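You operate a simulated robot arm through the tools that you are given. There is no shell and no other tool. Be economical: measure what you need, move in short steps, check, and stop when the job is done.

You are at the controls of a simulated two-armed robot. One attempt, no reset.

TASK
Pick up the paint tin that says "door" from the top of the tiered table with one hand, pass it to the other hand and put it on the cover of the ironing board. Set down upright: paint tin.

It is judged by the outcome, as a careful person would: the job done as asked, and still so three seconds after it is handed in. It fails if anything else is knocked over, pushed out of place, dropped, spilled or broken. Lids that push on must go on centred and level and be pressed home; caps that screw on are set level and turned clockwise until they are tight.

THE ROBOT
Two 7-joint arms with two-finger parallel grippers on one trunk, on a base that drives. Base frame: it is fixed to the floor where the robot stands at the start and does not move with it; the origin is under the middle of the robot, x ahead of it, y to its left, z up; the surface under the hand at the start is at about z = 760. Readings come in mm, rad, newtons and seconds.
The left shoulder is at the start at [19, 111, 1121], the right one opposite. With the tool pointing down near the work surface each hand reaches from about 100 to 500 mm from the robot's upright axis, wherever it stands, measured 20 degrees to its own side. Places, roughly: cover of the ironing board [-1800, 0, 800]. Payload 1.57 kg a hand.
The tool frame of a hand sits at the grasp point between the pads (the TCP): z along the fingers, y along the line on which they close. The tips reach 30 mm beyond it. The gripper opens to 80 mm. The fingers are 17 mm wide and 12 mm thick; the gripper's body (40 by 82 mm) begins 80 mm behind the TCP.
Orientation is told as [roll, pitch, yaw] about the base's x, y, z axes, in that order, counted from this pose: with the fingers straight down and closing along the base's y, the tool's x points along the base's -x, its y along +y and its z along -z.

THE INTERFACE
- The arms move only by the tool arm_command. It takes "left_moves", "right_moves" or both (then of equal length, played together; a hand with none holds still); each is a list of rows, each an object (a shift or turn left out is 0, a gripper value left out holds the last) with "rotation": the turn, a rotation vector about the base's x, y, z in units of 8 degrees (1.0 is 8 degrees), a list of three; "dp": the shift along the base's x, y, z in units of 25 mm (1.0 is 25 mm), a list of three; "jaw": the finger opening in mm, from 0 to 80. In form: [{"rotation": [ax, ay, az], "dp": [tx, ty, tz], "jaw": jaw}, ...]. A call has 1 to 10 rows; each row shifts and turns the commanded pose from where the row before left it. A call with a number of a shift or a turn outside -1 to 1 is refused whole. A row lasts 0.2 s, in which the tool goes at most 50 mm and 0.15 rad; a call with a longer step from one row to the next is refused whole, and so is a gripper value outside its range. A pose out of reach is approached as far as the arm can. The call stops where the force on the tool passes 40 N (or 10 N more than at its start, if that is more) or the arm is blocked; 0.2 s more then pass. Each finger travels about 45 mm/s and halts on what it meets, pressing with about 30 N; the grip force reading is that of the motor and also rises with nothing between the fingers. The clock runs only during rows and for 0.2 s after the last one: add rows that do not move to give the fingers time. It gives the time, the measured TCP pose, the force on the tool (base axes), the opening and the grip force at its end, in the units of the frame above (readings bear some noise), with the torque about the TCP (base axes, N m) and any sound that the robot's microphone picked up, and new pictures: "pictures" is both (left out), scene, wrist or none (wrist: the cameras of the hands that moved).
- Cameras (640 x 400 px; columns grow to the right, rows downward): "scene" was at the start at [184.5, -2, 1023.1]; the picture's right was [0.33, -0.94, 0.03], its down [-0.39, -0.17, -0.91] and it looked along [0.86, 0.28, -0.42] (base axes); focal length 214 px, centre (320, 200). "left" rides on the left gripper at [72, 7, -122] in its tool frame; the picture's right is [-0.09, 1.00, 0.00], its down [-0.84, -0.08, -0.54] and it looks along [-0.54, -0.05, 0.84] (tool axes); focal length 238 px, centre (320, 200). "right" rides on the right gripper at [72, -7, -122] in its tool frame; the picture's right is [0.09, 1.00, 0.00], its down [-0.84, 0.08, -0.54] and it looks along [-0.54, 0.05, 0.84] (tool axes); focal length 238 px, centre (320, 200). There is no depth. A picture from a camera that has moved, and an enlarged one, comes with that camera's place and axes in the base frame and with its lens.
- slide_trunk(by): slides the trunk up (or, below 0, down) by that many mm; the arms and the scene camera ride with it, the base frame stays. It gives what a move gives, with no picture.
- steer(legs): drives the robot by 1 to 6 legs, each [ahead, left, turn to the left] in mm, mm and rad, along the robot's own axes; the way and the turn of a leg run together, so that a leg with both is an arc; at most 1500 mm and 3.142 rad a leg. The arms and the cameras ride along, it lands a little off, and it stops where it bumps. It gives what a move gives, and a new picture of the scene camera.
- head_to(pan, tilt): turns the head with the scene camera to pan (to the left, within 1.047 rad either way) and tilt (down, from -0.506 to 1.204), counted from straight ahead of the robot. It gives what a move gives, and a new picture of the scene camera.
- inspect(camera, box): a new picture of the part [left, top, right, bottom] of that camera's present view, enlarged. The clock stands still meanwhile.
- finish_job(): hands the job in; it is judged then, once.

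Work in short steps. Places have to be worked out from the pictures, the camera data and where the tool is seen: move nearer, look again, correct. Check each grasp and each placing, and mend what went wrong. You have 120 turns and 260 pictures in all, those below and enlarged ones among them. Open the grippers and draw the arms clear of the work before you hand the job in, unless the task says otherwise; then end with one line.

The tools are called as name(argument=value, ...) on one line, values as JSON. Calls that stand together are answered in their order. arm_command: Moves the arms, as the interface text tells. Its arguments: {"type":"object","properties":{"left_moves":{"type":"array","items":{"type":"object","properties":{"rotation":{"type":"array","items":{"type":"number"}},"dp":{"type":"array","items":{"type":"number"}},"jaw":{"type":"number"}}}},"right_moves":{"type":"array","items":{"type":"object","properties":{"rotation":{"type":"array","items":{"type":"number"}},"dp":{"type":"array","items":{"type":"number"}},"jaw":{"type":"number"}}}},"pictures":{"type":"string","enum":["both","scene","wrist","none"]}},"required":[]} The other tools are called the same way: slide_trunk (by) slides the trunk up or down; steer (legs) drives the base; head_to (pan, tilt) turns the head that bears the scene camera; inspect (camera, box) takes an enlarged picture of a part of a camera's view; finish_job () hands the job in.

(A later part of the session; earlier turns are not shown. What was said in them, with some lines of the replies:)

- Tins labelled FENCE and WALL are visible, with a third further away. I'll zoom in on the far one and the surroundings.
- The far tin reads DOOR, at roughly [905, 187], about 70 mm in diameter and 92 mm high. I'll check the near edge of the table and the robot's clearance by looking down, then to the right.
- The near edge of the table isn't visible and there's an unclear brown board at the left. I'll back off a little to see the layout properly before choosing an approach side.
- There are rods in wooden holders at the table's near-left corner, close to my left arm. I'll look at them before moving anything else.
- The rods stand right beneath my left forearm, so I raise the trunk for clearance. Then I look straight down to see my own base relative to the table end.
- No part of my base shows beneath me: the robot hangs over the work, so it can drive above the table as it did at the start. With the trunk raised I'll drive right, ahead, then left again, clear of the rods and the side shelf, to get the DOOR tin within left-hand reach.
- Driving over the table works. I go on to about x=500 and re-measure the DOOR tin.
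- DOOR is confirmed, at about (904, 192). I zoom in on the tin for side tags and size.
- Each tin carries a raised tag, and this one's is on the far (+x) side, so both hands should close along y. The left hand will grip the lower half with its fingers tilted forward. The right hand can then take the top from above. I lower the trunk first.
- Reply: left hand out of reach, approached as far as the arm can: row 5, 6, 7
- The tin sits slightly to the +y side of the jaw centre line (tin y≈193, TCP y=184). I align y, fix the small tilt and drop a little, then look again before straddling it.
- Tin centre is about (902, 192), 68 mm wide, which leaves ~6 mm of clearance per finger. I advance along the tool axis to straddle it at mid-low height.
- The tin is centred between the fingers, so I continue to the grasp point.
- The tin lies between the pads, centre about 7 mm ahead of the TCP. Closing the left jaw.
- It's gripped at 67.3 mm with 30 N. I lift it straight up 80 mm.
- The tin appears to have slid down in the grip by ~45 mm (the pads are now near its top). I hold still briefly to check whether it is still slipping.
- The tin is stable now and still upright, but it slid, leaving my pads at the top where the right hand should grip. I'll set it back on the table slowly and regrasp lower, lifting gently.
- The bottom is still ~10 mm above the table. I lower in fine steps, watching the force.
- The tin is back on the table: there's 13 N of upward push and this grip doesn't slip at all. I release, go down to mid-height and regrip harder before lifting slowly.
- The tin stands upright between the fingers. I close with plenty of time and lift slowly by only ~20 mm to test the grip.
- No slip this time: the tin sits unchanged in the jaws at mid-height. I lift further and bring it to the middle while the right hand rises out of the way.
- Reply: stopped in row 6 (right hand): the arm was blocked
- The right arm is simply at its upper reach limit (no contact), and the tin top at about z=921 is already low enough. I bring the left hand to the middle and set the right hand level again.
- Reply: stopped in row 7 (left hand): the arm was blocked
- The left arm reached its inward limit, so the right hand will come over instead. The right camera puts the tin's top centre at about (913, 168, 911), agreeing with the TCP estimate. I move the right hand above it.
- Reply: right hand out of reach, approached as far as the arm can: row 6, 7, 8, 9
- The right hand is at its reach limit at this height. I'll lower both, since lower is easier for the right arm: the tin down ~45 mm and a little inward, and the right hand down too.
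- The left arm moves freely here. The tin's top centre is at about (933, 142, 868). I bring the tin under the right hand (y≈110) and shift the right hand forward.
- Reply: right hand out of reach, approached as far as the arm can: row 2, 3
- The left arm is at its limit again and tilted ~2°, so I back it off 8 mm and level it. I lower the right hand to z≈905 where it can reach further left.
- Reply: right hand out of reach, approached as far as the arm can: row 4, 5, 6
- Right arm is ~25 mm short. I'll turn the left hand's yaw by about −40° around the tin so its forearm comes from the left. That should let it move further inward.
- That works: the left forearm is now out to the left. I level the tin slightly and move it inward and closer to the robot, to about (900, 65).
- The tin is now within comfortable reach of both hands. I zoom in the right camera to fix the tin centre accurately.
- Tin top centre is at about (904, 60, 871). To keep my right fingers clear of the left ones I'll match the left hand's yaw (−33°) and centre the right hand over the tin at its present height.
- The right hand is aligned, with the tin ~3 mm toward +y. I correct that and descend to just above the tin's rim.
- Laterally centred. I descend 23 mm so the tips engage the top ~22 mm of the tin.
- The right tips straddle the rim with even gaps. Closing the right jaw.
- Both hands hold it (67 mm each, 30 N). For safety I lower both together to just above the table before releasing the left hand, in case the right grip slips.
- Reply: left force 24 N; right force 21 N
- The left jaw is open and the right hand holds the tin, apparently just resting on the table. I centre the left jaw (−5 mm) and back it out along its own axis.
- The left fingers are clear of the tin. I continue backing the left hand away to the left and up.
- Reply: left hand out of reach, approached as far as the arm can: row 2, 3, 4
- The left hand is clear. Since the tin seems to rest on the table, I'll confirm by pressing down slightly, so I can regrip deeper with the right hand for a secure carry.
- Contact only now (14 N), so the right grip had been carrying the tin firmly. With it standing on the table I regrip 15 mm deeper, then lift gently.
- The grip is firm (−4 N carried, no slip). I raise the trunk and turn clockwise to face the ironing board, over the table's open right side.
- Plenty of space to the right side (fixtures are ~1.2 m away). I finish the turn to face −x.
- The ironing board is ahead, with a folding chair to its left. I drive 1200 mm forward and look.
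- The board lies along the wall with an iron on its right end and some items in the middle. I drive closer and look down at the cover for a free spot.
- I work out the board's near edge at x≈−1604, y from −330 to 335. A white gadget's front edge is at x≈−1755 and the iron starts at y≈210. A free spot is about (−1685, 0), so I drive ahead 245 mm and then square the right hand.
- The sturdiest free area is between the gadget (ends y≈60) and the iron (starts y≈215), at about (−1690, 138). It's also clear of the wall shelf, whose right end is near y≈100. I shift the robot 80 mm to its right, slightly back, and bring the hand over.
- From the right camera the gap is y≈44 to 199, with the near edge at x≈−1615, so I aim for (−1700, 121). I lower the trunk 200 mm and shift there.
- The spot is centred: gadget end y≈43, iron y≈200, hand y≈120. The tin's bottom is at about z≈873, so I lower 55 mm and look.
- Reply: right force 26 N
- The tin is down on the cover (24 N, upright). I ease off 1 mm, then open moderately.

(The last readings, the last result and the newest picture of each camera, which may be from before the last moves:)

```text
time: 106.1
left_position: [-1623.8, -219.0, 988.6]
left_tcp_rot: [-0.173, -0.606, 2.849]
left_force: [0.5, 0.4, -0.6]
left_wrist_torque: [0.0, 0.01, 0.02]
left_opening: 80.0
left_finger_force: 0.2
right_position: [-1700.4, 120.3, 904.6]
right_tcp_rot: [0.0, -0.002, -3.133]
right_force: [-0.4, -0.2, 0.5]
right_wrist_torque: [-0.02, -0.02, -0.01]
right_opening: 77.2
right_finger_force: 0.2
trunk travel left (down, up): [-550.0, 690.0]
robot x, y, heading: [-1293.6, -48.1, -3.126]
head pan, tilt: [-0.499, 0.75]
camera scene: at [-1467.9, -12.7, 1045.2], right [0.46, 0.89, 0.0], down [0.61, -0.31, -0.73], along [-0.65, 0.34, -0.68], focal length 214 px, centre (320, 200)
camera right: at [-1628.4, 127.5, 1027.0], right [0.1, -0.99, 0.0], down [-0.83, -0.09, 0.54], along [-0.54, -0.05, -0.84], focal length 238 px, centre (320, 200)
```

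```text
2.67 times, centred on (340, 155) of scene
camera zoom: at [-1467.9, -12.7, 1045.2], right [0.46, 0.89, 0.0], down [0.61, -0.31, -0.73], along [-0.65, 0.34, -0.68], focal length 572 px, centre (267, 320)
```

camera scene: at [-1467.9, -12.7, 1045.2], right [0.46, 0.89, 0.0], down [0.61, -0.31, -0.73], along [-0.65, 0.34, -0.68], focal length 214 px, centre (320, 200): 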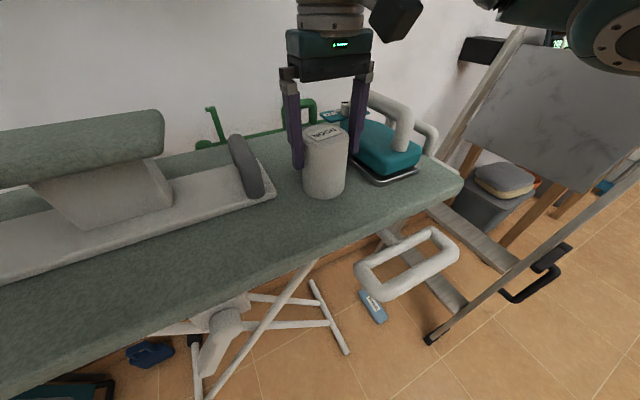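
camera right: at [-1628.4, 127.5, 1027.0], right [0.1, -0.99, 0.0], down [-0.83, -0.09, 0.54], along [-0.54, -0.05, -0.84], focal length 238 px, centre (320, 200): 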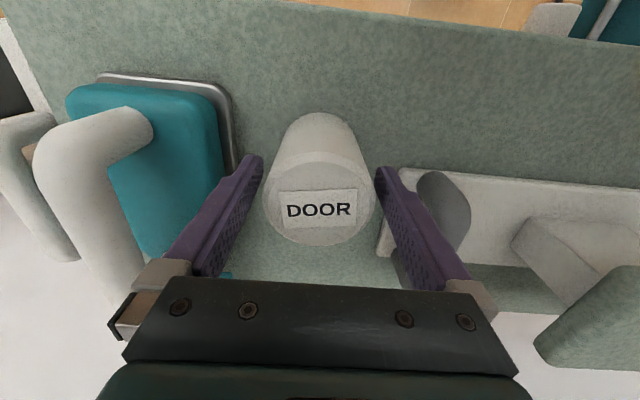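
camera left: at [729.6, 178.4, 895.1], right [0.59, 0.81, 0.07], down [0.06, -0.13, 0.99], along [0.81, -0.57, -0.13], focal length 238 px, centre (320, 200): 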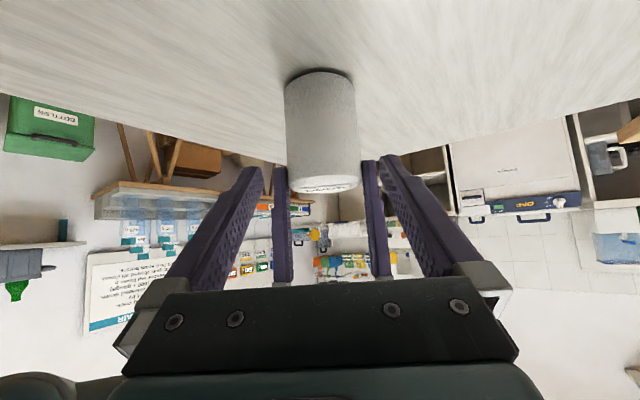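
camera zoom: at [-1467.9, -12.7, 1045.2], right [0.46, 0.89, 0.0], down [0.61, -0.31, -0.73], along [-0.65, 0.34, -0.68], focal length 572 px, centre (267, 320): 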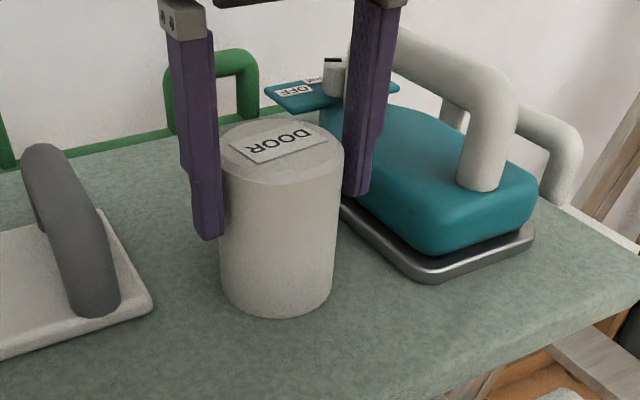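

The tin stands free and upright. I raise the right hand straight up, slowly at first.

arm_command(right_moves=[{"dp": [0, 0, 0.2], "jaw": 79}, {"dp": [0, 0, 0.4]}, {"dp": [0, 0, 0.6]}, {"dp": [0, 0, 0.7]}, {"dp": [0, 0, 0.7]}, {"dp": [0, 0, 0.5]}, {}], pictures="wrist")

slide_trunk(by=100)

steer(legs=[[-300, 0, 0]])

```text
time: 107.7
left_position: [-1623.6, -218.1, 989.0]
left_tcp_rot: [-0.174, -0.605, 2.851]
left_force: [-0.4, 0.2, 0.8]
left_wrist_torque: [0.0, 0.0, -0.01]
left_opening: 80.0
left_finger_force: 0.0
right_position: [-1699.8, 120.0, 983.9]
right_tcp_rot: [-0.001, 0.0, -3.132]
right_force: [1.0, -0.3, -0.2]
right_wrist_torque: [0.01, 0.01, -0.01]
right_opening: 79.1
right_finger_force: 0.0
trunk travel left (down, up): [-550.0, 690.0]
robot x, y, heading: [-1295.5, -46.1, -3.119]
head pan, tilt: [-0.499, 0.75]
camera right: at [-1627.8, 127.7, 1104.4], right [0.1, -0.99, 0.0], down [-0.83, -0.08, 0.54], along [-0.54, -0.05, -0.84], focal length 238 px, centre (320, 200)
```

right: 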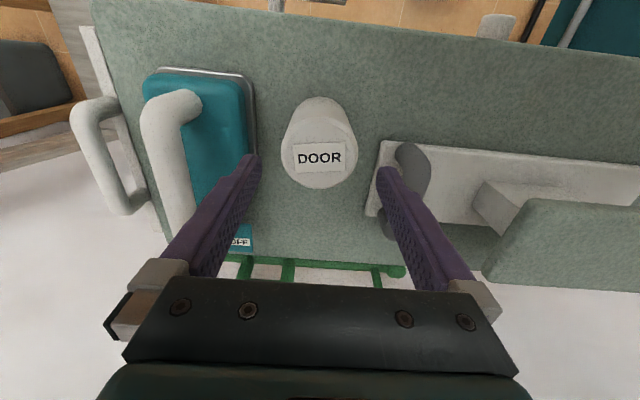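

```text
time: 109.0
left_position: [-1623.5, -218.7, 1089.1]
left_tcp_rot: [-0.174, -0.605, 2.849]
left_force: [0.9, 0.6, -0.1]
left_wrist_torque: [-0.02, 0.01, 0.03]
left_opening: 80.1
left_finger_force: 0.1
right_position: [-1700.5, 120.4, 1082.0]
right_tcp_rot: [0.0, -0.002, -3.133]
right_force: [-0.4, -0.2, -0.6]
right_wrist_torque: [0.0, -0.02, -0.01]
right_opening: 79.1
right_finger_force: 0.1
trunk travel left (down, up): [-650.0, 590.0]
robot x, y, heading: [-1293.3, -44.0, -3.123]
head pan, tilt: [-0.499, 0.75]
```

```text
time: 111.0
left_position: [-1324.2, -212.2, 1090.1]
left_tcp_rot: [-0.172, -0.606, 2.849]
left_force: [-0.8, 0.1, 0.0]
left_wrist_torque: [-0.01, 0.0, -0.04]
left_opening: 80.0
left_finger_force: 0.0
right_position: [-1400.3, 128.9, 1082.7]
right_tcp_rot: [0.0, -0.003, -3.136]
right_force: [0.0, 0.7, 0.5]
right_wrist_torque: [-0.01, 0.01, 0.03]
right_opening: 78.8
right_finger_force: 0.1
trunk travel left (down, up): [-650.0, 590.0]
robot x, y, heading: [-995.4, -42.4, -3.126]
head pan, tilt: [-0.499, 0.75]
camera scene: at [-1168.2, -6.3, 1145.2], right [0.46, 0.89, 0.0], down [0.6, -0.32, -0.73], along [-0.65, 0.34, -0.68], focal length 214 px, centre (320, 200)
```

scene: 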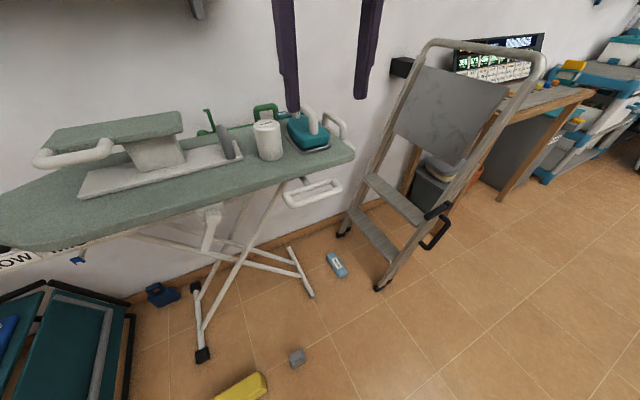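

The tin stands upright on the cover, both grippers are open and empty, and both arms are clear. I'm handing the job in.

finish_job()

```text
The job is handed in.
```

The DOOR tin was picked up with the left hand, passed to the right hand and set upright on the ironing board cover, between the white gadget and the iron; nothing else was knocked or moved that I could see.
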